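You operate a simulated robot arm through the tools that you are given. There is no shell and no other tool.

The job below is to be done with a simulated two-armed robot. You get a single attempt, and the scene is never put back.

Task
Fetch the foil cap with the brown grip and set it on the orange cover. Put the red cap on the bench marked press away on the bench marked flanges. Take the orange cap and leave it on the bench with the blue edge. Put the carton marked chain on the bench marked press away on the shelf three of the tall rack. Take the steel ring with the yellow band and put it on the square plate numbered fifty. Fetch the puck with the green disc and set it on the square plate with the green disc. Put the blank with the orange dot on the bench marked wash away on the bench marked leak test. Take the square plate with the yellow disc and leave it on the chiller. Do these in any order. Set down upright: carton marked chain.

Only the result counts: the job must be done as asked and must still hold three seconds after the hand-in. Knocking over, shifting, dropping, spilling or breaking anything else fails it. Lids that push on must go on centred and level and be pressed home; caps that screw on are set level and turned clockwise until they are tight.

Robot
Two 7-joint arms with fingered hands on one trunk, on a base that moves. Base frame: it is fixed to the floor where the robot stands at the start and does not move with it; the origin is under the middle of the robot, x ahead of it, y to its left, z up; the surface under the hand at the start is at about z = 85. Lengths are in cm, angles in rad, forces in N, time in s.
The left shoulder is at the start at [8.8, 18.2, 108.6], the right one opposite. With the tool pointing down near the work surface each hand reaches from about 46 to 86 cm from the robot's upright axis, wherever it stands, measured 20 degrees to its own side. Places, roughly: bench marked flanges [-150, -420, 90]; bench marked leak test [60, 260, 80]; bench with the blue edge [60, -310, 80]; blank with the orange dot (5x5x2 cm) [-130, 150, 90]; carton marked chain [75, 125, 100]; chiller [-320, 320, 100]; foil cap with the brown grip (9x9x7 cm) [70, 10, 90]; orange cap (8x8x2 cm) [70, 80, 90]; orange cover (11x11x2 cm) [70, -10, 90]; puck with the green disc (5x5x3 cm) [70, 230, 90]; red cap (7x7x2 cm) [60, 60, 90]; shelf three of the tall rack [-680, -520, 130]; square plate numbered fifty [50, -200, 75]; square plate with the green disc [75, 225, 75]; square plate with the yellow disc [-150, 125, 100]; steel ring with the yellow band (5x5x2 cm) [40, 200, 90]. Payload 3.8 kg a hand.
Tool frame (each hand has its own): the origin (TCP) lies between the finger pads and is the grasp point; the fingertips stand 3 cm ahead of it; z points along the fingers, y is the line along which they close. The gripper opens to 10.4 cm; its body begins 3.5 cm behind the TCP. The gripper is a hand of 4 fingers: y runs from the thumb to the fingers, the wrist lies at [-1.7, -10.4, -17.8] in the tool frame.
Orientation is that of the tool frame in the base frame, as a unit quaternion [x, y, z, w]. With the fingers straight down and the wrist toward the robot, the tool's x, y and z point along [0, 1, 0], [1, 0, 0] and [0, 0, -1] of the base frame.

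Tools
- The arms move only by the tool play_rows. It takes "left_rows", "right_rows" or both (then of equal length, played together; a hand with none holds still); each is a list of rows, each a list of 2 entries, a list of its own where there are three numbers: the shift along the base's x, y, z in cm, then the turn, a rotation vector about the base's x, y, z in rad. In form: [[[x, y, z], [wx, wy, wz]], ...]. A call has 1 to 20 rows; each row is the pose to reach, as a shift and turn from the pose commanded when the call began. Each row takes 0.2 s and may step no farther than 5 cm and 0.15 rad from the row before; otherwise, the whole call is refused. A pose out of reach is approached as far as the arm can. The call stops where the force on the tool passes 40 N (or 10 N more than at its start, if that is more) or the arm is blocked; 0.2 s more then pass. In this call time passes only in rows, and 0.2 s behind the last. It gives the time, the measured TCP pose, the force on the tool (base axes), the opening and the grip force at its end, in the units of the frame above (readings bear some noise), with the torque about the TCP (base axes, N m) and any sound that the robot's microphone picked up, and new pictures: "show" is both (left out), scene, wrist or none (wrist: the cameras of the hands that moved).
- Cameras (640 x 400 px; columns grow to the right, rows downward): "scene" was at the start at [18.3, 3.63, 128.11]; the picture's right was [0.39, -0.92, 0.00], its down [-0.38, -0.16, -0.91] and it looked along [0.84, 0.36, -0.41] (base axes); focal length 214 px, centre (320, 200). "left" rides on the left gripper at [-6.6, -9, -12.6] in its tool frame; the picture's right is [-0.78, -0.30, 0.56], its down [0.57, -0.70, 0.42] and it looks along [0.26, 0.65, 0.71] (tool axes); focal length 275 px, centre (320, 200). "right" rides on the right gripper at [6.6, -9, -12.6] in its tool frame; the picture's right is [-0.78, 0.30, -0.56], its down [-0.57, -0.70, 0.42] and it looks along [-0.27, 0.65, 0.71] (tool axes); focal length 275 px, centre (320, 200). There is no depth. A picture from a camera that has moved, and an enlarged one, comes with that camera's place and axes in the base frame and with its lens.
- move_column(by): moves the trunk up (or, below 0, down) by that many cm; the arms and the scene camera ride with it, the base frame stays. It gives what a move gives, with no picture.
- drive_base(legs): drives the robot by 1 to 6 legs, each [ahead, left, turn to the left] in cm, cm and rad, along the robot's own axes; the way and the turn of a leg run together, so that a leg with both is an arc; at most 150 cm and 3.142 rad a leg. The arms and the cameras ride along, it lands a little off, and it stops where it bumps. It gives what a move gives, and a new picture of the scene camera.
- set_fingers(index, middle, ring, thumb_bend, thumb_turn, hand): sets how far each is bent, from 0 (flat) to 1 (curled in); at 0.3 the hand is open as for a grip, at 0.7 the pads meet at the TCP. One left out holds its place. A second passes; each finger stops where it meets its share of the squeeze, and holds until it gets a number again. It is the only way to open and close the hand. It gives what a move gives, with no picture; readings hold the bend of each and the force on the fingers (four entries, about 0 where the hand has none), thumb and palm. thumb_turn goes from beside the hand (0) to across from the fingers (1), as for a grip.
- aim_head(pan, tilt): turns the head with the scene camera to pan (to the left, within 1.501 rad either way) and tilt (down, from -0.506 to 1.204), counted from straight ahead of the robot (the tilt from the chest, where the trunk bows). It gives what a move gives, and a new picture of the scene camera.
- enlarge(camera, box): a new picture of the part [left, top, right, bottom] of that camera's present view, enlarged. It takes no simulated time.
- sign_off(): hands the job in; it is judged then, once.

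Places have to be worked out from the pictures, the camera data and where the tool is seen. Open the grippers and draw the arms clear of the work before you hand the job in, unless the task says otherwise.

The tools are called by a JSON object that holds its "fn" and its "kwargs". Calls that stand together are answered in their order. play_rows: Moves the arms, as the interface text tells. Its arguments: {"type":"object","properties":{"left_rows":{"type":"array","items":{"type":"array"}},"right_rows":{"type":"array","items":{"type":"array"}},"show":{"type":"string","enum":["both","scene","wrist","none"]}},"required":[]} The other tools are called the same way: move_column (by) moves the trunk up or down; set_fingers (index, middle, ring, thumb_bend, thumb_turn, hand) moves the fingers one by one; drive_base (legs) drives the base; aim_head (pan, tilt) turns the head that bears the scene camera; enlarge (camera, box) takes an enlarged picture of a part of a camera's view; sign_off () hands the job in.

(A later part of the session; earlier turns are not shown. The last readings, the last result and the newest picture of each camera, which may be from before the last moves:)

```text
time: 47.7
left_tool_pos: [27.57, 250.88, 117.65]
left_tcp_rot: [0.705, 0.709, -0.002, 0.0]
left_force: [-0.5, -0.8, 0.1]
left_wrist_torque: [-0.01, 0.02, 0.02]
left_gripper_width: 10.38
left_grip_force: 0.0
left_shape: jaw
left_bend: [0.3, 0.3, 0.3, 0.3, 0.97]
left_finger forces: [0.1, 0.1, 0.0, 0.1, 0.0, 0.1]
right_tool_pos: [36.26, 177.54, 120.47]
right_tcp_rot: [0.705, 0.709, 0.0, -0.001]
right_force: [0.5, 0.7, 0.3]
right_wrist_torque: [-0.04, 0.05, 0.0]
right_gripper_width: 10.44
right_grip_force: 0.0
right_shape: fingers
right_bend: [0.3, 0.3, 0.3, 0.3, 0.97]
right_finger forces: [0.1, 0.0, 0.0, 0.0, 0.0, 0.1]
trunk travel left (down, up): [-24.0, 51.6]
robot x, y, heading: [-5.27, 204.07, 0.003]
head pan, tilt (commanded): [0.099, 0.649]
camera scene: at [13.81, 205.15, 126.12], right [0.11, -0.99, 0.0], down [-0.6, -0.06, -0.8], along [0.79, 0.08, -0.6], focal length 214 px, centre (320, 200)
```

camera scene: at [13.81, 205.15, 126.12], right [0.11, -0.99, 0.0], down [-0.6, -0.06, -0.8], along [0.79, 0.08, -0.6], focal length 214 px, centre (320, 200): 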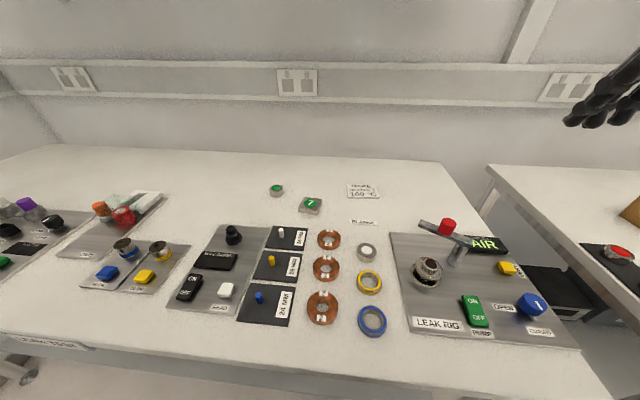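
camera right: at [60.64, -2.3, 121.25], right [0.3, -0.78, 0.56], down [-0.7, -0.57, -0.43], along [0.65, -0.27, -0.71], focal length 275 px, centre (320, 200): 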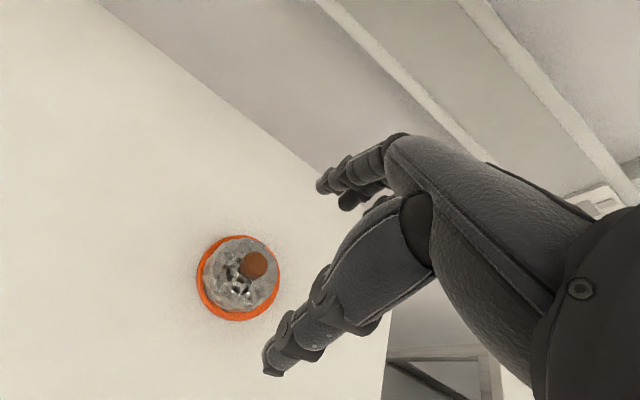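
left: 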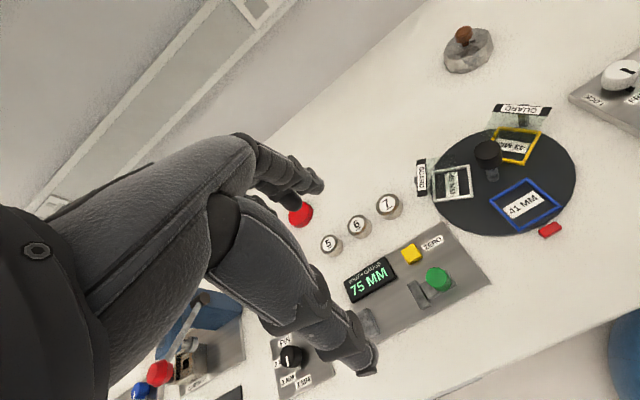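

Puck at about (68, 225). I'll bring the left hand over it, descending only at the end.

{"fn": "play_rows", "kwargs": {"left_rows": [[[3.67, -2.35, -0.7], [0, 0, 0]], [[7.34, -4.7, -1.4], [0, 0, 0]], [[11, -7.05, -2.1], [0, 0, 0]], [[14.7, -9.4, -2.8], [0, 0, 0]], [[18.35, -11.75, -3.5], [0, 0, 0]], [[22, -14.1, -4.2], [0, 0, 0]], [[25.7, -16.45, -4.9], [0, 0, 0]], [[29.35, -18.8, -5.6], [0, 0, 0]], [[33, -21.2, -6.3], [0, 0, 0]], [[36.7, -23.5, -7], [0, 0, 0]], [[40.4, -25.9, -8], [0, 0, 0]], [[40.4, -25.9, -12], [0, 0, 0]], [[40.4, -25.9, -16], [0, 0, 0]]]}}

```text
time: 50.5
left_tool_pos: [66.17, 226.78, 104.93]
left_tcp_rot: [0.705, 0.709, 0.001, 0.0]
left_force: [0.0, 0.5, 0.0]
left_wrist_torque: [0.01, -0.02, -0.01]
left_gripper_width: 10.39
left_grip_force: 0.0
left_shape: jaw
left_bend: [0.3, 0.3, 0.3, 0.3, 0.97]
left_finger forces: [0.0, 0.0, 0.0, 0.0, 0.1, 0.0]
left hand out of reach, approached as far as the arm can: row 11, 12, 13
right_tool_pos: [36.06, 177.39, 120.61]
right_tcp_rot: [0.705, 0.709, 0.0, 0.0]
right_force: [-0.5, -0.4, -0.5]
right_wrist_torque: [0.0, -0.02, 0.01]
right_gripper_width: 10.46
right_grip_force: 0.0
right_shape: fingers
right_bend: [0.3, 0.3, 0.3, 0.3, 0.97]
right_finger forces: [0.0, 0.0, 0.0, 0.0, 0.0, 0.1]
trunk travel left (down, up): [-24.0, 51.6]
robot x, y, heading: [-4.77, 204.31, 0.009]
head pan, tilt (commanded): [0.099, 0.649]
camera scene: at [13.6, 205.1, 126.16], right [0.1, -0.99, 0.0], down [-0.6, -0.06, -0.8], along [0.79, 0.08, -0.6], focal length 214 px, centre (320, 200)
camera left: at [57.01, 220.06, 117.49], right [-0.29, -0.78, -0.56], down [-0.7, 0.57, -0.43], along [0.65, 0.27, -0.71], focal length 275 px, centre (320, 200)
```

scene: 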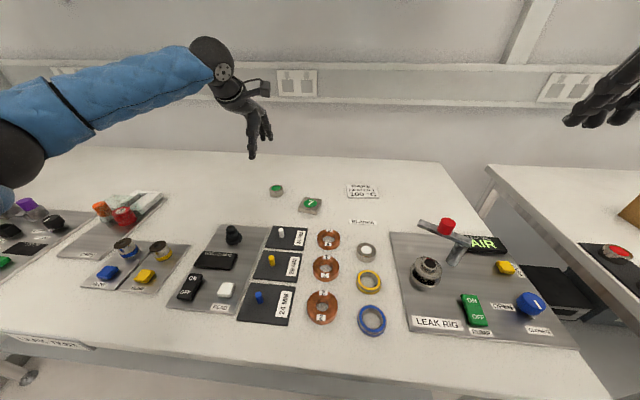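
left: 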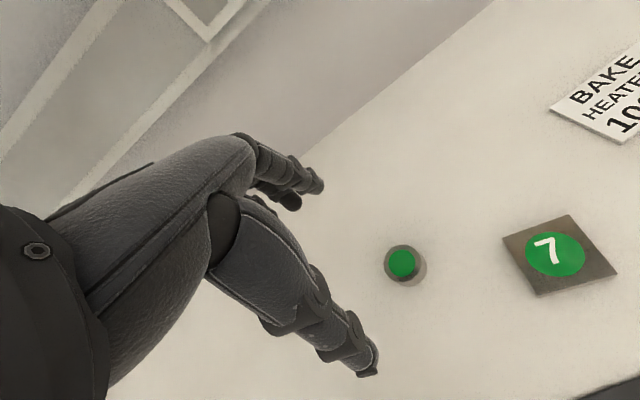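

The left arm reports being at its reach limit here, stopping at (66, 226.8, 104.9). I'll try a small further move to see what is commanded and whether it can get down to the puck.

{"fn": "play_rows", "kwargs": {"left_rows": [[[0, 0, -2], [0, 0, 0]], [[0, 0, -4], [0, 0, 0]]], "show": "scene"}}

```text
time: 51.1
left_tool_pos: [66.52, 226.63, 100.63]
left_tcp_rot: [0.705, 0.71, -0.001, 0.0]
left_force: [0.7, 0.2, -0.1]
left_wrist_torque: [-0.02, -0.01, -0.03]
left_gripper_width: 10.38
left_grip_force: 0.0
left_shape: jaw
left_bend: [0.3, 0.3, 0.3, 0.3, 0.97]
left_finger forces: [0.1, 0.0, 0.1, 0.0, 0.0, 0.0]
right_tool_pos: [36.17, 177.43, 120.46]
right_tcp_rot: [0.706, 0.708, -0.001, -0.002]
right_force: [0.6, 1.1, 0.0]
right_wrist_torque: [-0.03, 0.07, -0.01]
right_gripper_width: 10.45
right_grip_force: 0.1
right_shape: fingers
right_bend: [0.3, 0.3, 0.3, 0.3, 0.97]
right_finger forces: [0.0, 0.0, 0.0, 0.0, 0.0, 0.1]
trunk travel left (down, up): [-24.0, 51.6]
robot x, y, heading: [-4.88, 204.55, 0.005]
head pan, tilt (commanded): [0.099, 0.649]
camera scene: at [13.85, 205.15, 126.11], right [0.1, -0.99, 0.0], down [-0.6, -0.06, -0.8], along [0.79, 0.08, -0.61], focal length 214 px, centre (320, 200)
```

scene: 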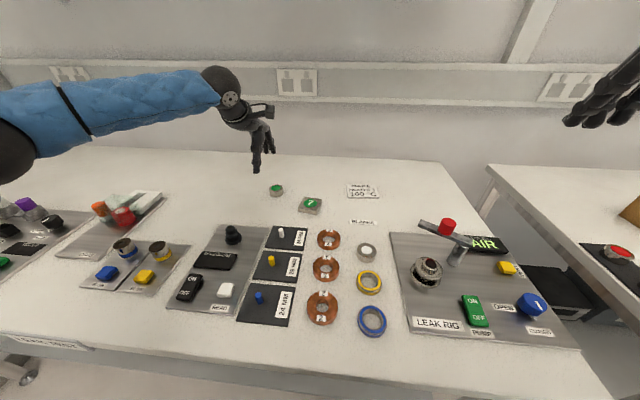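

Now it follows. Wrist and scene views agree on the puck at (68.8, 225.1) and the plate at (63.2, 213.2). I'll move over the puck and lower partway.

{"fn": "play_rows", "kwargs": {"left_rows": [[[0.8, -0.5, -2], [0, 0, 0]], [[1.6, -1.0, -4], [0, 0, 0]], [[2.3, -1.5, -5.5], [0, 0, 0]]], "show": "wrist"}}

```text
time: 51.9
left_tool_pos: [67.2, 226.38, 95.06]
left_tcp_rot: [0.705, 0.71, 0.0, 0.001]
left_force: [-0.1, -0.2, 0.0]
left_wrist_torque: [0.03, 0.0, 0.0]
left_gripper_width: 10.43
left_grip_force: 0.2
left_shape: jaw
left_bend: [0.3, 0.3, 0.3, 0.3, 0.97]
left_finger forces: [0.0, 0.0, 0.0, 0.1, 0.0, 0.0]
left hand out of reach, approached as far as the arm can: row 2, 3
right_tool_pos: [36.24, 177.42, 120.43]
right_tcp_rot: [0.705, 0.709, -0.002, -0.002]
right_force: [-0.1, 0.0, -0.6]
right_wrist_torque: [0.01, -0.01, 0.03]
right_gripper_width: 10.48
right_grip_force: 0.1
right_shape: fingers
right_bend: [0.3, 0.3, 0.3, 0.3, 0.97]
right_finger forces: [0.0, 0.0, 0.0, 0.0, 0.0, 0.0]
trunk travel left (down, up): [-24.0, 51.6]
robot x, y, heading: [-4.47, 203.95, 0.003]
head pan, tilt (commanded): [0.099, 0.649]
camera left: at [58.1, 219.73, 107.76], right [-0.29, -0.78, -0.56], down [-0.7, 0.57, -0.43], along [0.65, 0.27, -0.71], focal length 275 px, centre (320, 200)
```

left: 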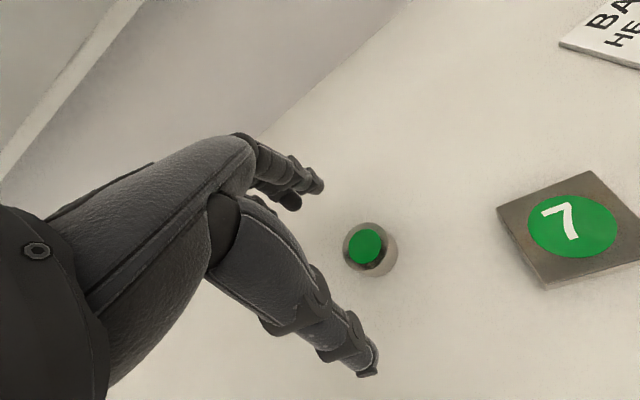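

The left arm is at its limit just short of the puck; I'll creep the base 6 cm forward (the hand is clear above everything) to bring the puck within reach.

{"fn": "drive_base", "kwargs": {"legs": [[6, 0, 0]]}}

```text
time: 52.9
left_tool_pos: [73.11, 226.54, 95.11]
left_tcp_rot: [0.705, 0.709, -0.002, 0.0]
left_force: [0.1, -0.8, -0.6]
left_wrist_torque: [0.01, -0.01, -0.02]
left_gripper_width: 10.4
left_grip_force: 0.1
left_shape: jaw
left_bend: [0.3, 0.3, 0.3, 0.3, 0.97]
left_finger forces: [0.0, 0.0, 0.0, 0.0, 0.0, 0.0]
right_tool_pos: [42.35, 177.39, 120.43]
right_tcp_rot: [0.706, 0.709, -0.002, -0.001]
right_force: [0.4, 0.0, 0.0]
right_wrist_torque: [0.01, 0.05, 0.02]
right_gripper_width: 10.45
right_grip_force: 0.1
right_shape: fingers
right_bend: [0.3, 0.3, 0.3, 0.3, 0.97]
right_finger forces: [0.0, 0.0, 0.0, 0.1, 0.0, 0.0]
trunk travel left (down, up): [-24.0, 51.6]
robot x, y, heading: [1.11, 204.04, 0.006]
head pan, tilt (commanded): [0.099, 0.649]
camera scene: at [19.94, 205.17, 126.08], right [0.11, -0.99, 0.0], down [-0.6, -0.06, -0.8], along [0.79, 0.08, -0.61], focal length 214 px, centre (320, 200)
```

scene: 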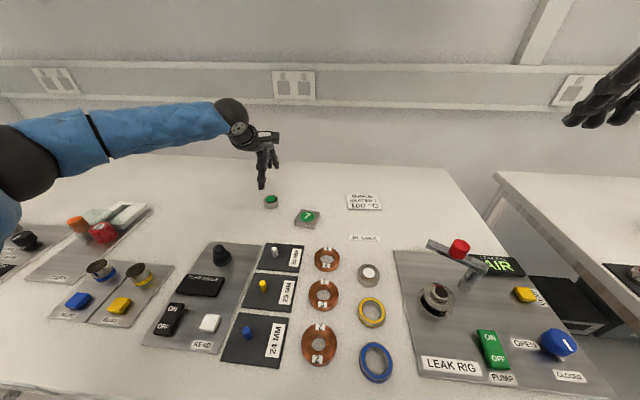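

Base moved freely. Now I shift the hand over the puck and lower to just above.

{"fn": "play_rows", "kwargs": {"left_rows": [[[-2.2, -0.7, 0], [0, 0, 0]], [[-4.4, -1.4, 0], [0, 0, 0]], [[-4.4, -1.4, -2], [0, 0, 0]]], "show": "wrist"}}

```text
time: 53.7
left_tool_pos: [68.68, 225.2, 92.87]
left_tcp_rot: [0.704, 0.71, -0.001, 0.001]
left_force: [0.2, 0.7, -0.5]
left_wrist_torque: [0.0, 0.03, -0.01]
left_gripper_width: 10.4
left_grip_force: 0.0
left_shape: jaw
left_bend: [0.3, 0.3, 0.3, 0.3, 0.97]
left_finger forces: [0.0, 0.0, 0.0, 0.0, 0.0, 0.0]
right_tool_pos: [42.41, 177.57, 120.45]
right_tcp_rot: [0.706, 0.709, -0.002, -0.001]
right_force: [-0.5, -0.2, 0.6]
right_wrist_torque: [0.0, 0.03, 0.01]
right_gripper_width: 10.44
right_grip_force: 0.1
right_shape: fingers
right_bend: [0.3, 0.3, 0.3, 0.3, 0.97]
right_finger forces: [0.1, 0.1, 0.0, 0.0, 0.0, 0.1]
trunk travel left (down, up): [-24.0, 51.6]
robot x, y, heading: [1.49, 204.19, 0.009]
head pan, tilt (commanded): [0.099, 0.649]
camera left: at [59.63, 218.56, 105.62], right [-0.29, -0.78, -0.56], down [-0.7, 0.57, -0.43], along [0.65, 0.27, -0.71], focal length 275 px, centre (320, 200)
```

left: 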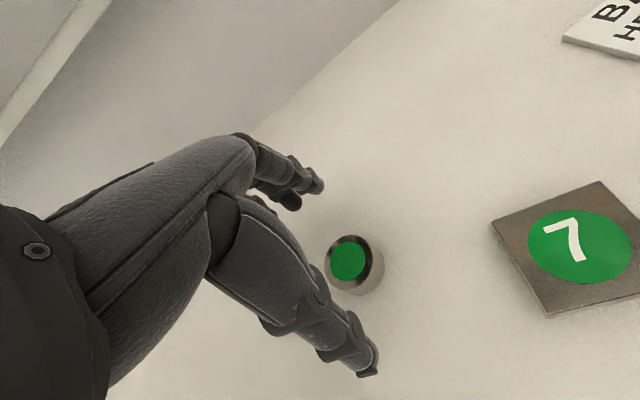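

Puck centre is at (69.1, 225.1), half a centimetre ahead. I'll correct and lower to grasp height (TCP z ≈ 88.5, tips just above the bench).

{"fn": "play_rows", "kwargs": {"left_rows": [[[0.4, 0, -1.5], [0, 0, 0]], [[0.4, 0, -3], [0, 0, 0]], [[0.4, 0, -4], [0, 0, 0]], [[0.4, 0, -4.4], [0, 0, 0]]], "show": "wrist"}}

```text
time: 54.7
left_tool_pos: [69.1, 225.14, 88.62]
left_tcp_rot: [0.705, 0.709, -0.001, 0.001]
left_force: [-0.3, 0.7, 0.1]
left_wrist_torque: [0.0, -0.02, 0.0]
left_gripper_width: 10.41
left_grip_force: 0.0
left_shape: jaw
left_bend: [0.3, 0.3, 0.3, 0.3, 0.97]
left_finger forces: [0.0, 0.0, 0.0, 0.0, 0.1, 0.0]
right_tool_pos: [42.18, 177.5, 120.45]
right_tcp_rot: [0.706, 0.708, -0.001, 0.0]
right_force: [-0.1, -0.3, -1.0]
right_wrist_torque: [0.01, -0.03, -0.02]
right_gripper_width: 10.46
right_grip_force: 0.0
right_shape: fingers
right_bend: [0.3, 0.3, 0.3, 0.3, 0.97]
right_finger forces: [0.0, 0.1, 0.0, 0.1, 0.0, 0.0]
trunk travel left (down, up): [-24.0, 51.6]
robot x, y, heading: [1.2, 204.19, 0.001]
head pan, tilt (commanded): [0.099, 0.649]
camera left: at [60.15, 218.42, 101.24], right [-0.29, -0.78, -0.56], down [-0.7, 0.57, -0.43], along [0.65, 0.27, -0.71], focal length 275 px, centre (320, 200)
```

left: 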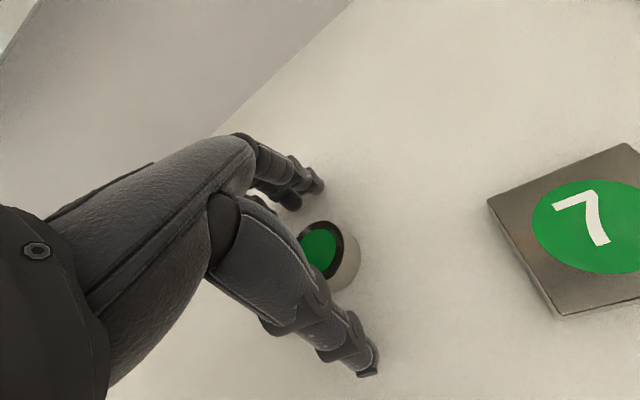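

The puck sits between thumb and fingers. Closing the left hand on it.

{"fn": "set_fingers", "kwargs": {"hand": "left", "index": 0.7, "middle": 0.7, "ring": 0.7, "thumb_bend": 0.7, "thumb_turn": 1.0}}

{"fn": "enlarge", "kwargs": {"camera": "left", "box": [200, 150, 440, 300]}}

```text
time: 55.7
left_tool_pos: [69.25, 225.16, 88.56]
left_tcp_rot: [0.705, 0.709, 0.0, 0.001]
left_force: [-0.8, -1.0, -0.4]
left_wrist_torque: [0.06, -0.02, -0.02]
left_gripper_width: 3.77
left_grip_force: 15.8
left_shape: fingers
left_bend: [0.6, 0.61, 0.7, 0.55, 1.0]
left_finger forces: [7.3, 9.2, 0.0, 0.0, 14.8, 0.0]
right_tool_pos: [42.13, 177.49, 120.6]
right_tcp_rot: [0.705, 0.709, -0.002, 0.0]
right_force: [0.0, -0.4, -0.6]
right_wrist_torque: [0.02, 0.01, 0.02]
right_gripper_width: 10.47
right_grip_force: 0.1
right_shape: fingers
right_bend: [0.3, 0.3, 0.3, 0.3, 0.97]
right_finger forces: [0.0, 0.1, 0.1, 0.0, 0.0, 0.1]
trunk travel left (down, up): [-24.0, 51.6]
robot x, y, heading: [1.53, 203.84, 0.008]
head pan, tilt (commanded): [0.099, 0.649]
```

```text
2.67 times, centred on (320, 225) of left
camera zoom: at [60.16, 218.42, 101.22], right [-0.29, -0.78, -0.56], down [-0.7, 0.57, -0.43], along [0.65, 0.27, -0.71], focal length 734 px, centre (320, 133)
```

zoom: 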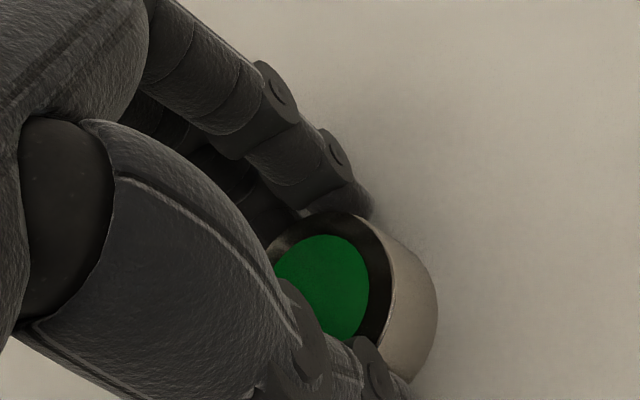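

Firm grip (index and middle vs thumb, 15 N). Lifting and carrying it over the green-disc plate at (63.25, 213.3).

{"fn": "play_rows", "kwargs": {"left_rows": [[[0, 0, 1], [0, 0, 0]], [[0, 0, 3], [0, 0, 0]], [[0, 0, 6], [0, 0, 0]], [[-2, -3.5, 6], [0, 0, 0]], [[-4, -7.5, 6], [0, 0, 0]], [[-5.9, -11.6, 6], [0, 0, 0]]]}}

{"fn": "enlarge", "kwargs": {"camera": "scene", "box": [240, 160, 380, 247]}}

{"fn": "enlarge", "kwargs": {"camera": "left", "box": [220, 180, 460, 330]}}

```text
time: 57.1
left_tool_pos: [63.23, 217.17, 94.64]
left_tcp_rot: [0.705, 0.71, 0.0, 0.001]
left_force: [0.8, -0.1, -2.3]
left_wrist_torque: [0.02, -0.01, -0.03]
left_gripper_width: 3.79
left_grip_force: 15.8
left_shape: fingers
left_bend: [0.61, 0.61, 0.7, 0.55, 1.0]
left_finger forces: [7.3, 8.8, 0.0, 0.0, 15.0, 0.0]
left hand out of reach, approached as far as the arm can: row 5, 6
right_tool_pos: [42.2, 177.52, 120.57]
right_tcp_rot: [0.705, 0.709, -0.001, -0.001]
right_force: [-0.6, 0.2, 0.9]
right_wrist_torque: [0.02, 0.06, 0.0]
right_gripper_width: 10.46
right_grip_force: 0.2
right_shape: fingers
right_bend: [0.3, 0.3, 0.3, 0.3, 0.97]
right_finger forces: [0.0, 0.0, 0.0, 0.0, 0.1, 0.1]
trunk travel left (down, up): [-24.0, 51.6]
robot x, y, heading: [0.98, 204.19, 0.004]
head pan, tilt (commanded): [0.099, 0.649]
camera scene: at [19.83, 205.19, 126.11], right [0.11, -0.99, 0.0], down [-0.6, -0.06, -0.8], along [0.79, 0.08, -0.61], focal length 214 px, centre (320, 200)
camera left: at [54.26, 210.62, 107.35], right [-0.29, -0.78, -0.56], down [-0.7, 0.57, -0.43], along [0.65, 0.27, -0.71], focal length 275 px, centre (320, 200)
```

scene: 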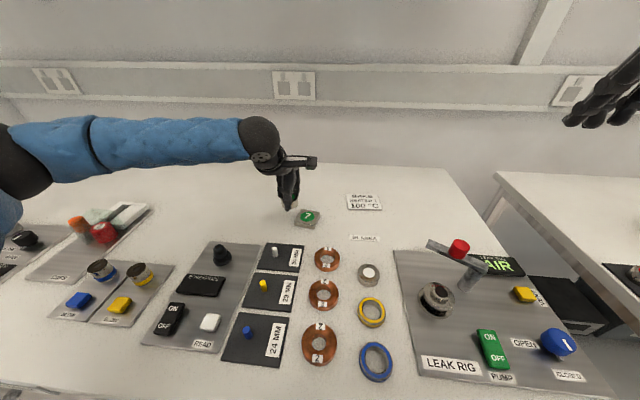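
left: 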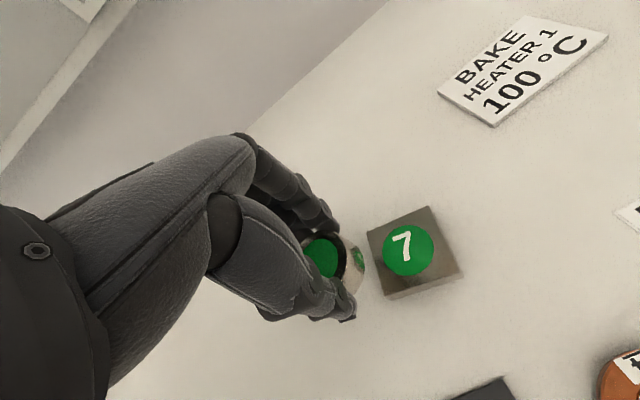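

```text
4.57 times, centred on (310, 204) of scene
camera zoom: at [19.83, 205.19, 126.11], right [0.11, -0.99, 0.0], down [-0.6, -0.06, -0.8], along [0.79, 0.08, -0.61], focal length 980 px, centre (366, 184)
```

zoom: 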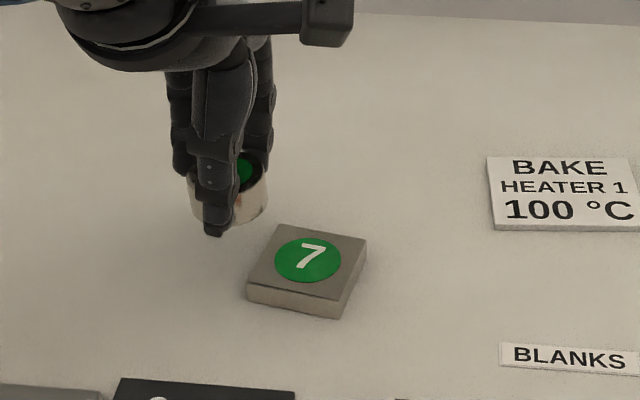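

```text
2.67 times, centred on (340, 255) of left
camera zoom: at [54.26, 210.62, 107.35], right [-0.29, -0.78, -0.56], down [-0.7, 0.57, -0.43], along [0.65, 0.27, -0.71], focal length 734 px, centre (267, 53)
```

zoom: 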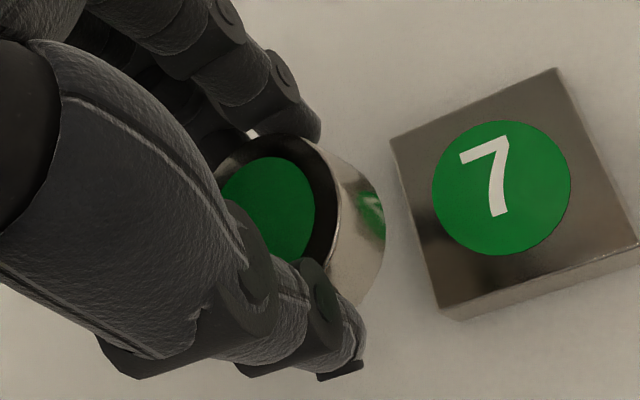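

The arm won't come further inboard from here, so instead I'll shift the base 3.8 cm right; the hand rides along above the plate.

{"fn": "drive_base", "kwargs": {"legs": [[0, -3.8, 0]]}}

{"fn": "enlarge", "kwargs": {"camera": "left", "box": [220, 180, 460, 330]}}

{"fn": "enlarge", "kwargs": {"camera": "scene", "box": [240, 160, 380, 247]}}

```text
time: 58.0
left_tool_pos: [63.45, 213.2, 94.8]
left_tcp_rot: [0.705, 0.709, 0.0, 0.001]
left_force: [-0.1, 0.4, -2.7]
left_wrist_torque: [-0.01, -0.03, -0.01]
left_gripper_width: 3.79
left_grip_force: 15.3
left_shape: fingers
left_bend: [0.61, 0.61, 0.7, 0.55, 1.0]
left_finger forces: [7.2, 8.6, 0.0, 0.0, 15.1, 0.0]
right_tool_pos: [42.22, 173.42, 120.45]
right_tcp_rot: [0.706, 0.708, 0.0, -0.002]
right_force: [0.6, -0.8, -0.2]
right_wrist_torque: [0.03, 0.04, 0.01]
right_gripper_width: 10.47
right_grip_force: 0.0
right_shape: fingers
right_bend: [0.3, 0.3, 0.3, 0.3, 0.97]
right_finger forces: [0.0, 0.1, 0.0, 0.0, 0.0, 0.1]
trunk travel left (down, up): [-24.0, 51.6]
robot x, y, heading: [1.19, 200.54, 0.005]
head pan, tilt (commanded): [0.099, 0.649]
camera scene: at [19.83, 201.1, 126.11], right [0.11, -0.99, 0.0], down [-0.6, -0.06, -0.8], along [0.79, 0.08, -0.6], focal length 214 px, centre (320, 200)
```

scene: 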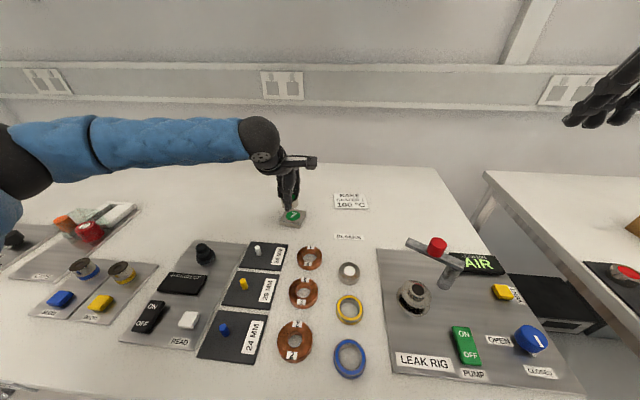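

```text
2.67 times, centred on (340, 255) of left
camera zoom: at [54.28, 206.56, 107.38], right [-0.29, -0.78, -0.56], down [-0.7, 0.57, -0.43], along [0.65, 0.27, -0.71], focal length 734 px, centre (267, 53)
```

zoom: 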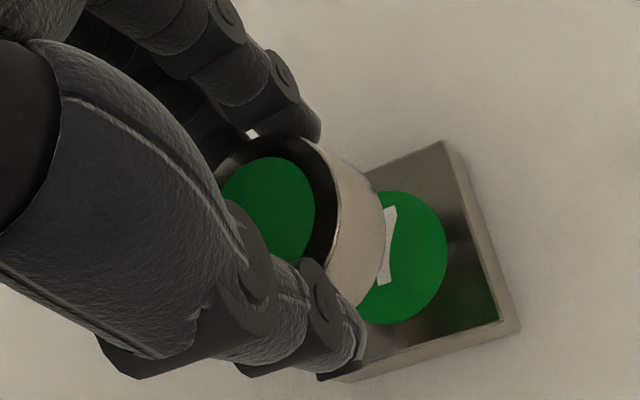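

```text
4.57 times, centred on (310, 204) of scene
camera zoom: at [19.83, 201.1, 126.11], right [0.11, -0.99, 0.0], down [-0.6, -0.06, -0.8], along [0.79, 0.08, -0.6], focal length 980 px, centre (366, 184)
```

zoom: 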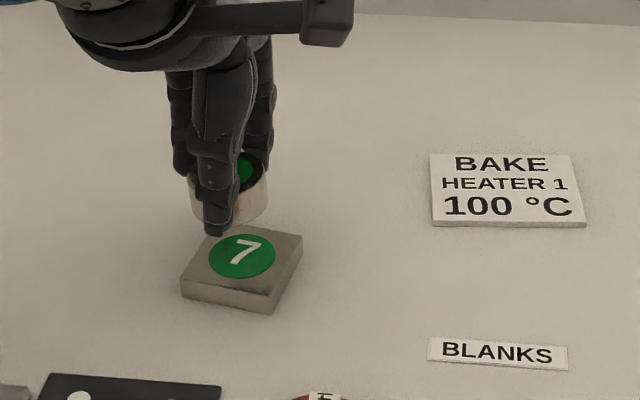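

Aligned in y; the puck is about 0.4 cm short in x. I'll adjust and lower to just above the plate.

{"fn": "play_rows", "kwargs": {"left_rows": [[[0.4, 0.15, -1.5], [0, 0, 0]], [[0.4, 0.15, -3], [0, 0, 0]], [[0.4, 0.15, -3.7], [0, 0, 0]]], "show": "wrist"}}

{"fn": "enlarge", "kwargs": {"camera": "scene", "box": [240, 160, 380, 247]}}

```text
time: 58.8
left_tool_pos: [63.51, 214.09, 91.19]
left_tcp_rot: [0.706, 0.708, -0.001, 0.002]
left_force: [-0.2, 0.5, -1.9]
left_wrist_torque: [0.01, 0.01, 0.01]
left_gripper_width: 3.77
left_grip_force: 14.9
left_shape: fingers
left_bend: [0.61, 0.61, 0.7, 0.55, 1.0]
left_finger forces: [7.2, 8.7, 0.0, 0.0, 15.1, 0.0]
left hand out of reach, approached as far as the arm can: row 2, 3
right_tool_pos: [42.25, 173.62, 120.56]
right_tcp_rot: [0.705, 0.709, -0.001, -0.001]
right_force: [0.2, 0.9, -0.1]
right_wrist_torque: [0.02, -0.01, 0.0]
right_gripper_width: 10.45
right_grip_force: 0.1
right_shape: fingers
right_bend: [0.3, 0.3, 0.3, 0.3, 0.97]
right_finger forces: [0.1, 0.0, 0.0, 0.0, 0.1, 0.0]
trunk travel left (down, up): [-24.0, 51.6]
robot x, y, heading: [1.53, 200.38, 0.005]
head pan, tilt (commanded): [0.099, 0.649]
camera left: at [54.47, 207.38, 103.7], right [-0.29, -0.78, -0.55], down [-0.7, 0.57, -0.43], along [0.65, 0.26, -0.71], focal length 275 px, centre (320, 200)
```

left: 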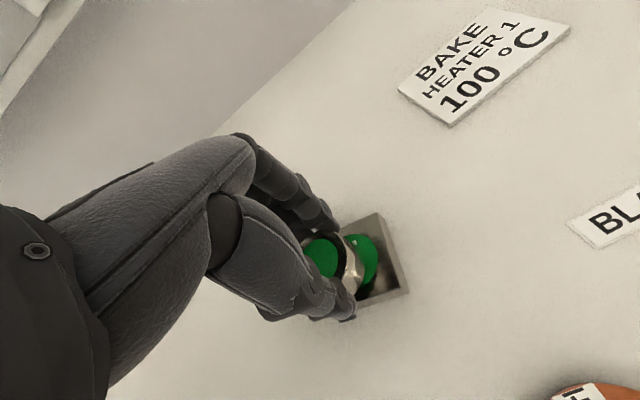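

```text
4.57 times, centred on (310, 204) of scene
camera zoom: at [19.83, 201.31, 126.11], right [0.11, -0.99, 0.0], down [-0.6, -0.06, -0.8], along [0.79, 0.08, -0.6], focal length 980 px, centre (366, 184)
```

zoom: 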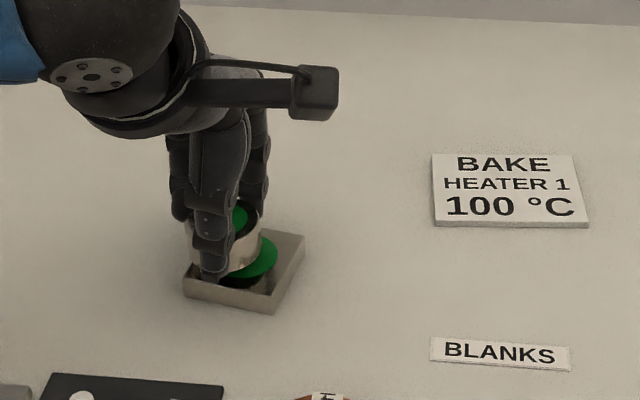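

The arm hits its inboard limit again while lowering (drifted to y=214.1). I'll lift, move the base 7 cm right for freedom, and bring the hand back out over the plate.

{"fn": "play_rows", "kwargs": {"left_rows": [[[0, 0, 2], [0, 0, 0]], [[0, 0, 4], [0, 0, 0]]], "show": "none"}}

{"fn": "drive_base", "kwargs": {"legs": [[0, -7, 0]]}}

```text
time: 59.4
left_tool_pos: [63.32, 214.0, 95.3]
left_tcp_rot: [0.705, 0.709, 0.0, 0.001]
left_force: [0.0, 0.7, -2.1]
left_wrist_torque: [-0.06, -0.02, 0.01]
left_gripper_width: 3.76
left_grip_force: 15.7
left_shape: fingers
left_bend: [0.61, 0.61, 0.7, 0.55, 1.0]
left_finger forces: [7.2, 8.7, 0.1, 0.0, 15.0, 0.1]
right_tool_pos: [42.14, 173.74, 120.53]
right_tcp_rot: [0.705, 0.709, -0.001, -0.001]
right_force: [0.0, -0.5, 0.7]
right_wrist_torque: [0.02, -0.05, 0.0]
right_gripper_width: 10.47
right_grip_force: 0.0
right_shape: fingers
right_bend: [0.3, 0.3, 0.3, 0.3, 0.97]
right_finger forces: [0.1, 0.0, 0.0, 0.1, 0.1, 0.0]
trunk travel left (down, up): [-24.0, 51.6]
robot x, y, heading: [1.29, 200.29, 0.009]
head pan, tilt (commanded): [0.099, 0.649]
```

```text
time: 60.4
left_tool_pos: [63.61, 206.65, 95.29]
left_tcp_rot: [0.705, 0.709, 0.0, 0.0]
left_force: [0.3, -0.2, -2.6]
left_wrist_torque: [0.04, -0.02, 0.04]
left_gripper_width: 3.76
left_grip_force: 15.7
left_shape: fingers
left_bend: [0.61, 0.61, 0.7, 0.55, 1.0]
left_finger forces: [7.1, 8.6, 0.1, 0.0, 15.1, 0.1]
right_tool_pos: [42.24, 166.29, 120.46]
right_tcp_rot: [0.706, 0.708, -0.002, -0.001]
right_force: [0.2, -0.7, 0.1]
right_wrist_torque: [0.01, 0.02, 0.04]
right_gripper_width: 10.47
right_grip_force: 0.0
right_shape: fingers
right_bend: [0.3, 0.3, 0.3, 0.3, 0.97]
right_finger forces: [0.0, 0.1, 0.0, 0.0, 0.0, 0.0]
trunk travel left (down, up): [-24.0, 51.6]
robot x, y, heading: [1.23, 193.57, 0.006]
head pan, tilt (commanded): [0.099, 0.649]
camera scene: at [19.87, 194.0, 126.11], right [0.1, -0.99, 0.0], down [-0.6, -0.06, -0.8], along [0.79, 0.08, -0.6], focal length 214 px, centre (320, 200)
```

scene: 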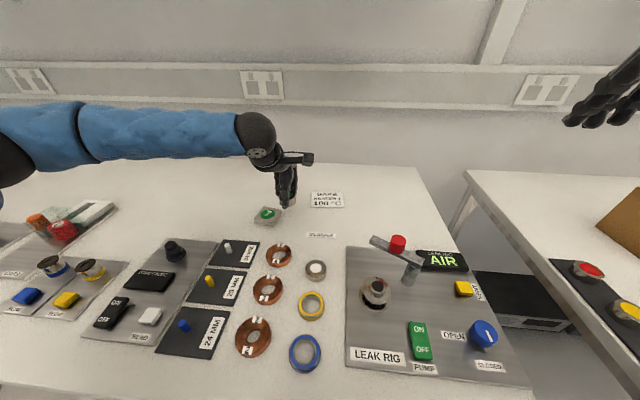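

Now moving the hand back out to the plate with the arm unconstrained.

{"fn": "play_rows", "kwargs": {"left_rows": [[[0, 3.4, 0], [0, 0, 0]], [[0.1, 6.75, 0], [0, 0, 0]], [[0.1, 6.75, -2], [0, 0, 0]]], "show": "wrist"}}

{"fn": "enlarge", "kwargs": {"camera": "scene", "box": [220, 160, 360, 247]}}

{"fn": "enlarge", "kwargs": {"camera": "left", "box": [220, 180, 460, 330]}}

```text
time: 61.2
left_tool_pos: [63.79, 213.45, 93.45]
left_tcp_rot: [0.706, 0.709, -0.001, 0.002]
left_force: [1.0, -0.1, -2.4]
left_wrist_torque: [-0.03, 0.0, -0.01]
left_gripper_width: 3.78
left_grip_force: 15.6
left_shape: fingers
left_bend: [0.61, 0.61, 0.7, 0.55, 1.0]
left_finger forces: [7.2, 8.6, 0.0, 0.0, 15.0, 0.1]
right_tool_pos: [42.27, 166.42, 120.36]
right_tcp_rot: [0.706, 0.708, -0.001, -0.001]
right_force: [0.1, -0.7, -0.1]
right_wrist_torque: [0.01, -0.02, -0.01]
right_gripper_width: 10.48
right_grip_force: 0.1
right_shape: fingers
right_bend: [0.3, 0.3, 0.3, 0.3, 0.97]
right_finger forces: [0.1, 0.0, 0.0, 0.0, 0.0, 0.1]
trunk travel left (down, up): [-24.0, 51.6]
robot x, y, heading: [1.14, 193.55, 0.007]
head pan, tilt (commanded): [0.099, 0.649]
camera left: at [54.73, 206.79, 106.04], right [-0.29, -0.78, -0.56], down [-0.7, 0.57, -0.43], along [0.65, 0.27, -0.71], focal length 275 px, centre (320, 200)
```

left: 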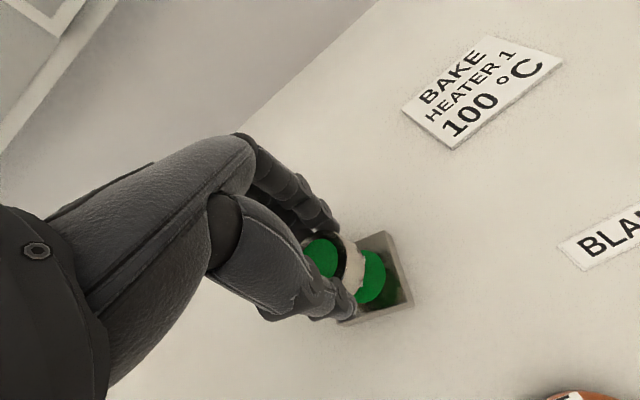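

```text
4.57 times, centred on (290, 204) of scene
camera zoom: at [19.91, 194.12, 126.1], right [0.1, -0.99, 0.0], down [-0.6, -0.06, -0.8], along [0.79, 0.08, -0.61], focal length 980 px, centre (457, 184)
```

zoom: 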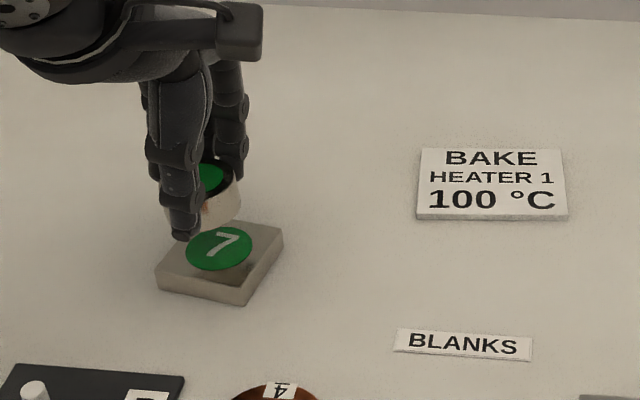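

```text
2.67 times, centred on (340, 255) of left
camera zoom: at [54.73, 206.79, 106.04], right [-0.29, -0.78, -0.56], down [-0.7, 0.57, -0.43], along [0.65, 0.27, -0.71], focal length 734 px, centre (267, 53)
```

zoom: 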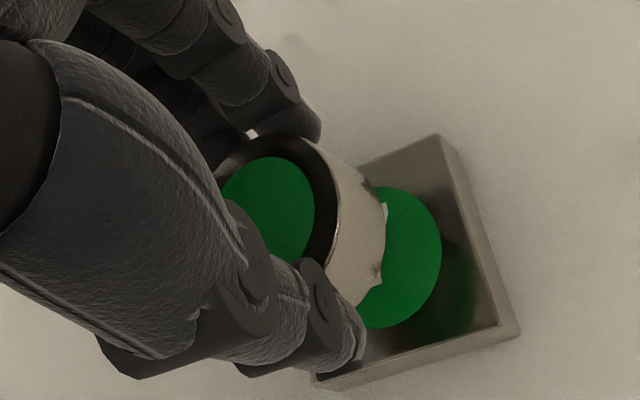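

Puck is centred over the disc. Lowering toward contact in small steps.

{"fn": "play_rows", "kwargs": {"left_rows": [[[0, 0.1, -1], [0, 0, 0]], [[0, 0.1, -2], [0, 0, 0]], [[0, 0.1, -2.6], [0, 0, 0]]], "show": "none"}}

{"fn": "play_rows", "kwargs": {"left_rows": [[[0, 0, -0.2], [0, 0, 0]], [[0, 0, -0.4], [0, 0, 0]]], "show": "wrist"}}

{"fn": "enlarge", "kwargs": {"camera": "scene", "box": [220, 160, 360, 247]}}

```text
time: 62.0
left_tool_pos: [63.66, 213.74, 90.68]
left_tcp_rot: [0.706, 0.708, -0.001, 0.0]
left_force: [-0.2, -0.7, -3.3]
left_wrist_torque: [-0.03, 0.0, 0.04]
left_gripper_width: 3.8
left_grip_force: 15.3
left_shape: fingers
left_bend: [0.61, 0.61, 0.7, 0.55, 1.0]
left_finger forces: [7.2, 8.6, 0.0, 0.1, 14.9, 0.1]
right_tool_pos: [42.21, 166.37, 120.43]
right_tcp_rot: [0.707, 0.708, -0.001, -0.001]
right_force: [-1.5, -0.2, 0.2]
right_wrist_torque: [0.01, -0.01, 0.0]
right_gripper_width: 10.49
right_grip_force: 0.1
right_shape: fingers
right_bend: [0.3, 0.3, 0.3, 0.3, 0.97]
right_finger forces: [0.1, 0.0, 0.0, 0.0, 0.1, 0.1]
trunk travel left (down, up): [-24.0, 51.6]
robot x, y, heading: [1.57, 193.27, 0.006]
head pan, tilt (commanded): [0.099, 0.649]
```

```text
time: 62.6
left_tool_pos: [63.46, 213.79, 90.25]
left_tcp_rot: [0.706, 0.708, 0.0, 0.001]
left_force: [0.5, -0.2, -3.4]
left_wrist_torque: [0.0, -0.02, 0.02]
left_gripper_width: 3.78
left_grip_force: 15.3
left_shape: fingers
left_bend: [0.61, 0.61, 0.7, 0.55, 1.0]
left_finger forces: [7.3, 8.5, 0.0, 0.1, 15.0, 0.0]
right_tool_pos: [42.21, 166.39, 120.58]
right_tcp_rot: [0.706, 0.708, -0.002, -0.001]
right_force: [-0.2, 0.2, 0.1]
right_wrist_torque: [0.01, 0.0, 0.03]
right_gripper_width: 10.44
right_grip_force: 0.1
right_shape: fingers
right_bend: [0.3, 0.3, 0.3, 0.3, 0.97]
right_finger forces: [0.1, 0.0, 0.1, 0.0, 0.1, 0.0]
trunk travel left (down, up): [-24.0, 51.6]
robot x, y, heading: [1.43, 192.78, 0.002]
head pan, tilt (commanded): [0.099, 0.649]
camera left: at [54.43, 207.02, 102.96], right [-0.29, -0.78, -0.56], down [-0.7, 0.57, -0.43], along [0.65, 0.27, -0.71], focal length 275 px, centre (320, 200)
```

left: 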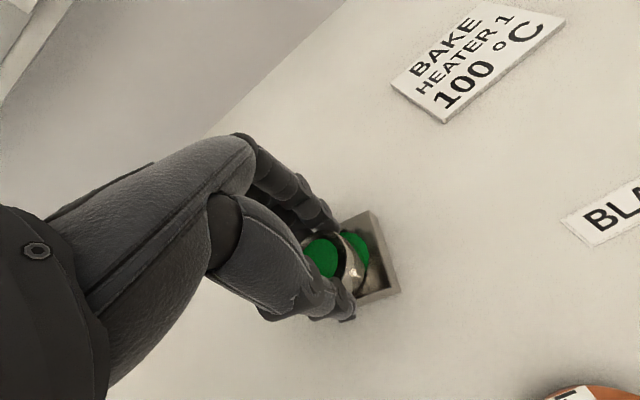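

```text
4.57 times, centred on (290, 204) of scene
camera zoom: at [19.87, 194.17, 126.11], right [0.1, -0.99, 0.0], down [-0.6, -0.06, -0.8], along [0.79, 0.08, -0.6], focal length 980 px, centre (457, 184)
```

zoom: 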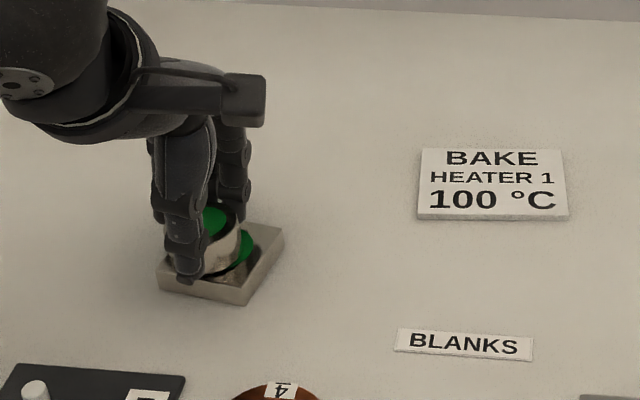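

No contact yet (force still just the puck's weight). I'll check the puck's centring on the plate in an enlarged wrist view.

{"fn": "enlarge", "kwargs": {"camera": "left", "box": [260, 190, 440, 302]}}

```text
3.56 times, centred on (350, 246) of left
camera zoom: at [54.43, 207.02, 102.96], right [-0.29, -0.78, -0.56], down [-0.7, 0.57, -0.43], along [0.65, 0.27, -0.71], focal length 979 px, centre (213, 36)
```

zoom: 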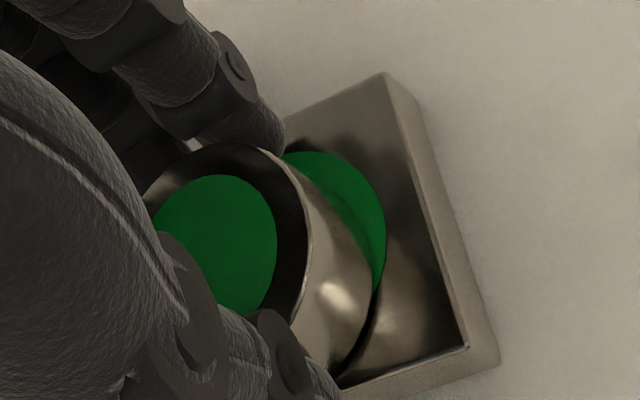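

The plate centre works out at (63.5, 213.4) and the puck at (62.8, 213.6). I'll shift (+0.7, -0.15) and lower to contact.

{"fn": "play_rows", "kwargs": {"left_rows": [[[0.7, -0.15, 0.2], [0, 0, 0]], [[0.7, -0.15, -0.1], [0, 0, 0]], [[0.7, -0.15, -0.3], [0, 0, 0]]], "show": "none"}}

{"fn": "play_rows", "kwargs": {"left_rows": [[[0, 0, -0.15], [0, 0, 0]], [[0, 0, -0.25], [0, 0, 0]]], "show": "wrist"}}

{"fn": "enlarge", "kwargs": {"camera": "left", "box": [260, 190, 440, 302]}}

```text
time: 63.4
left_tool_pos: [64.33, 213.43, 90.05]
left_tcp_rot: [0.706, 0.708, 0.0, 0.002]
left_force: [-0.7, -0.1, 4.3]
left_wrist_torque: [0.07, 0.09, 0.0]
left_gripper_width: 3.81
left_grip_force: 15.9
left_shape: fingers
left_bend: [0.61, 0.61, 0.7, 0.55, 1.0]
left_finger forces: [7.2, 8.9, 0.0, 0.1, 15.5, 0.0]
right_tool_pos: [42.18, 166.45, 120.65]
right_tcp_rot: [0.705, 0.709, 0.0, -0.001]
right_force: [0.4, -1.5, -0.1]
right_wrist_torque: [0.01, -0.02, 0.04]
right_gripper_width: 10.47
right_grip_force: 0.0
right_shape: fingers
right_bend: [0.3, 0.3, 0.3, 0.3, 0.97]
right_finger forces: [0.1, 0.1, 0.0, 0.1, 0.0, 0.0]
trunk travel left (down, up): [-24.0, 51.6]
robot x, y, heading: [1.4, 193.25, -0.003]
head pan, tilt (commanded): [0.099, 0.649]
```

```text
time: 64.0
left_tool_pos: [64.41, 213.39, 90.16]
left_tcp_rot: [0.706, 0.709, 0.001, 0.004]
left_force: [0.7, 2.5, 16.8]
left_wrist_torque: [0.16, 0.05, 0.04]
left_gripper_width: 3.77
left_grip_force: 18.9
left_shape: fingers
left_bend: [0.61, 0.61, 0.7, 0.55, 1.0]
left_finger forces: [7.1, 13.7, 0.1, 0.1, 16.0, 0.0]
right_tool_pos: [42.11, 166.41, 120.45]
right_tcp_rot: [0.706, 0.708, -0.001, -0.001]
right_force: [0.5, 0.0, 0.6]
right_wrist_torque: [0.03, -0.01, 0.01]
right_gripper_width: 10.47
right_grip_force: 0.1
right_shape: fingers
right_bend: [0.3, 0.3, 0.3, 0.3, 0.97]
right_finger forces: [0.1, 0.0, 0.1, 0.0, 0.0, 0.1]
trunk travel left (down, up): [-24.0, 51.6]
robot x, y, heading: [1.41, 192.95, 0.008]
head pan, tilt (commanded): [0.099, 0.649]
camera left: at [55.21, 206.79, 102.67], right [-0.29, -0.78, -0.56], down [-0.7, 0.57, -0.43], along [0.65, 0.27, -0.71], focal length 275 px, centre (320, 200)
```

left: 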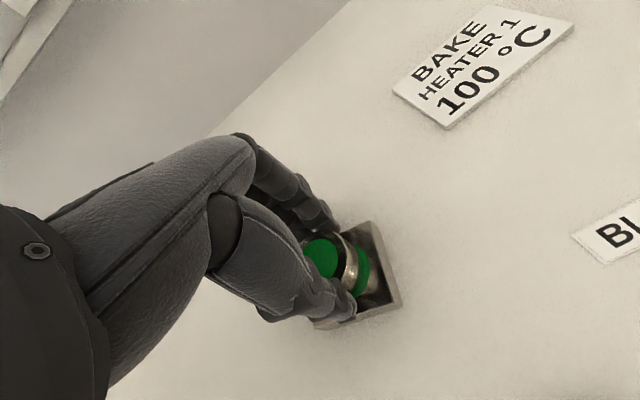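

```text
3.56 times, centred on (350, 246) of left
camera zoom: at [55.21, 206.79, 102.67], right [-0.29, -0.78, -0.56], down [-0.7, 0.57, -0.43], along [0.65, 0.27, -0.71], focal length 979 px, centre (213, 36)
```

zoom: 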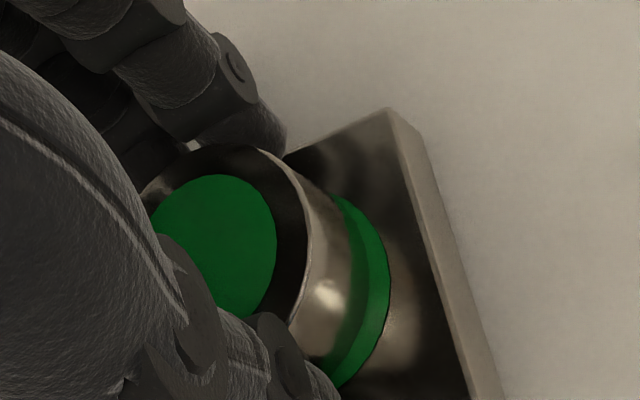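

Contact at 17 N. I'll look closer from both cameras to judge centring before releasing.

{"fn": "enlarge", "kwargs": {"camera": "left", "box": [300, 220, 410, 330]}}

{"fn": "enlarge", "kwargs": {"camera": "scene", "box": [240, 180, 310, 240]}}

```text
3.64 times, centred on (355, 275) of left
camera zoom: at [55.21, 206.79, 102.67], right [-0.29, -0.78, -0.56], down [-0.7, 0.57, -0.43], along [0.65, 0.27, -0.71], focal length 1001 px, centre (193, -73)
```

zoom: 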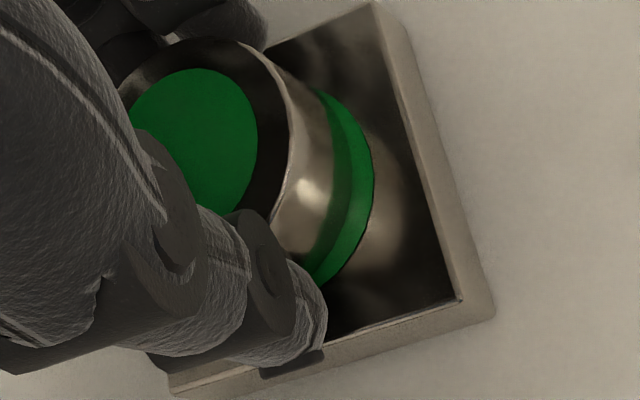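

```text
6.67 times, centred on (275, 210) of scene
camera zoom: at [19.68, 194.13, 126.16], right [0.1, -0.99, 0.0], down [-0.6, -0.06, -0.8], along [0.79, 0.08, -0.6], focal length 1430 px, centre (620, 133)
```

zoom: 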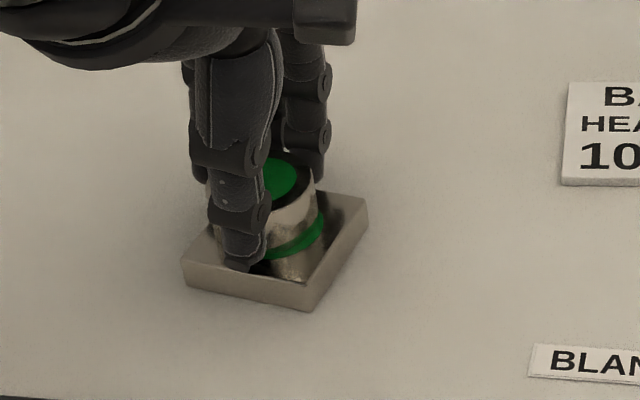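

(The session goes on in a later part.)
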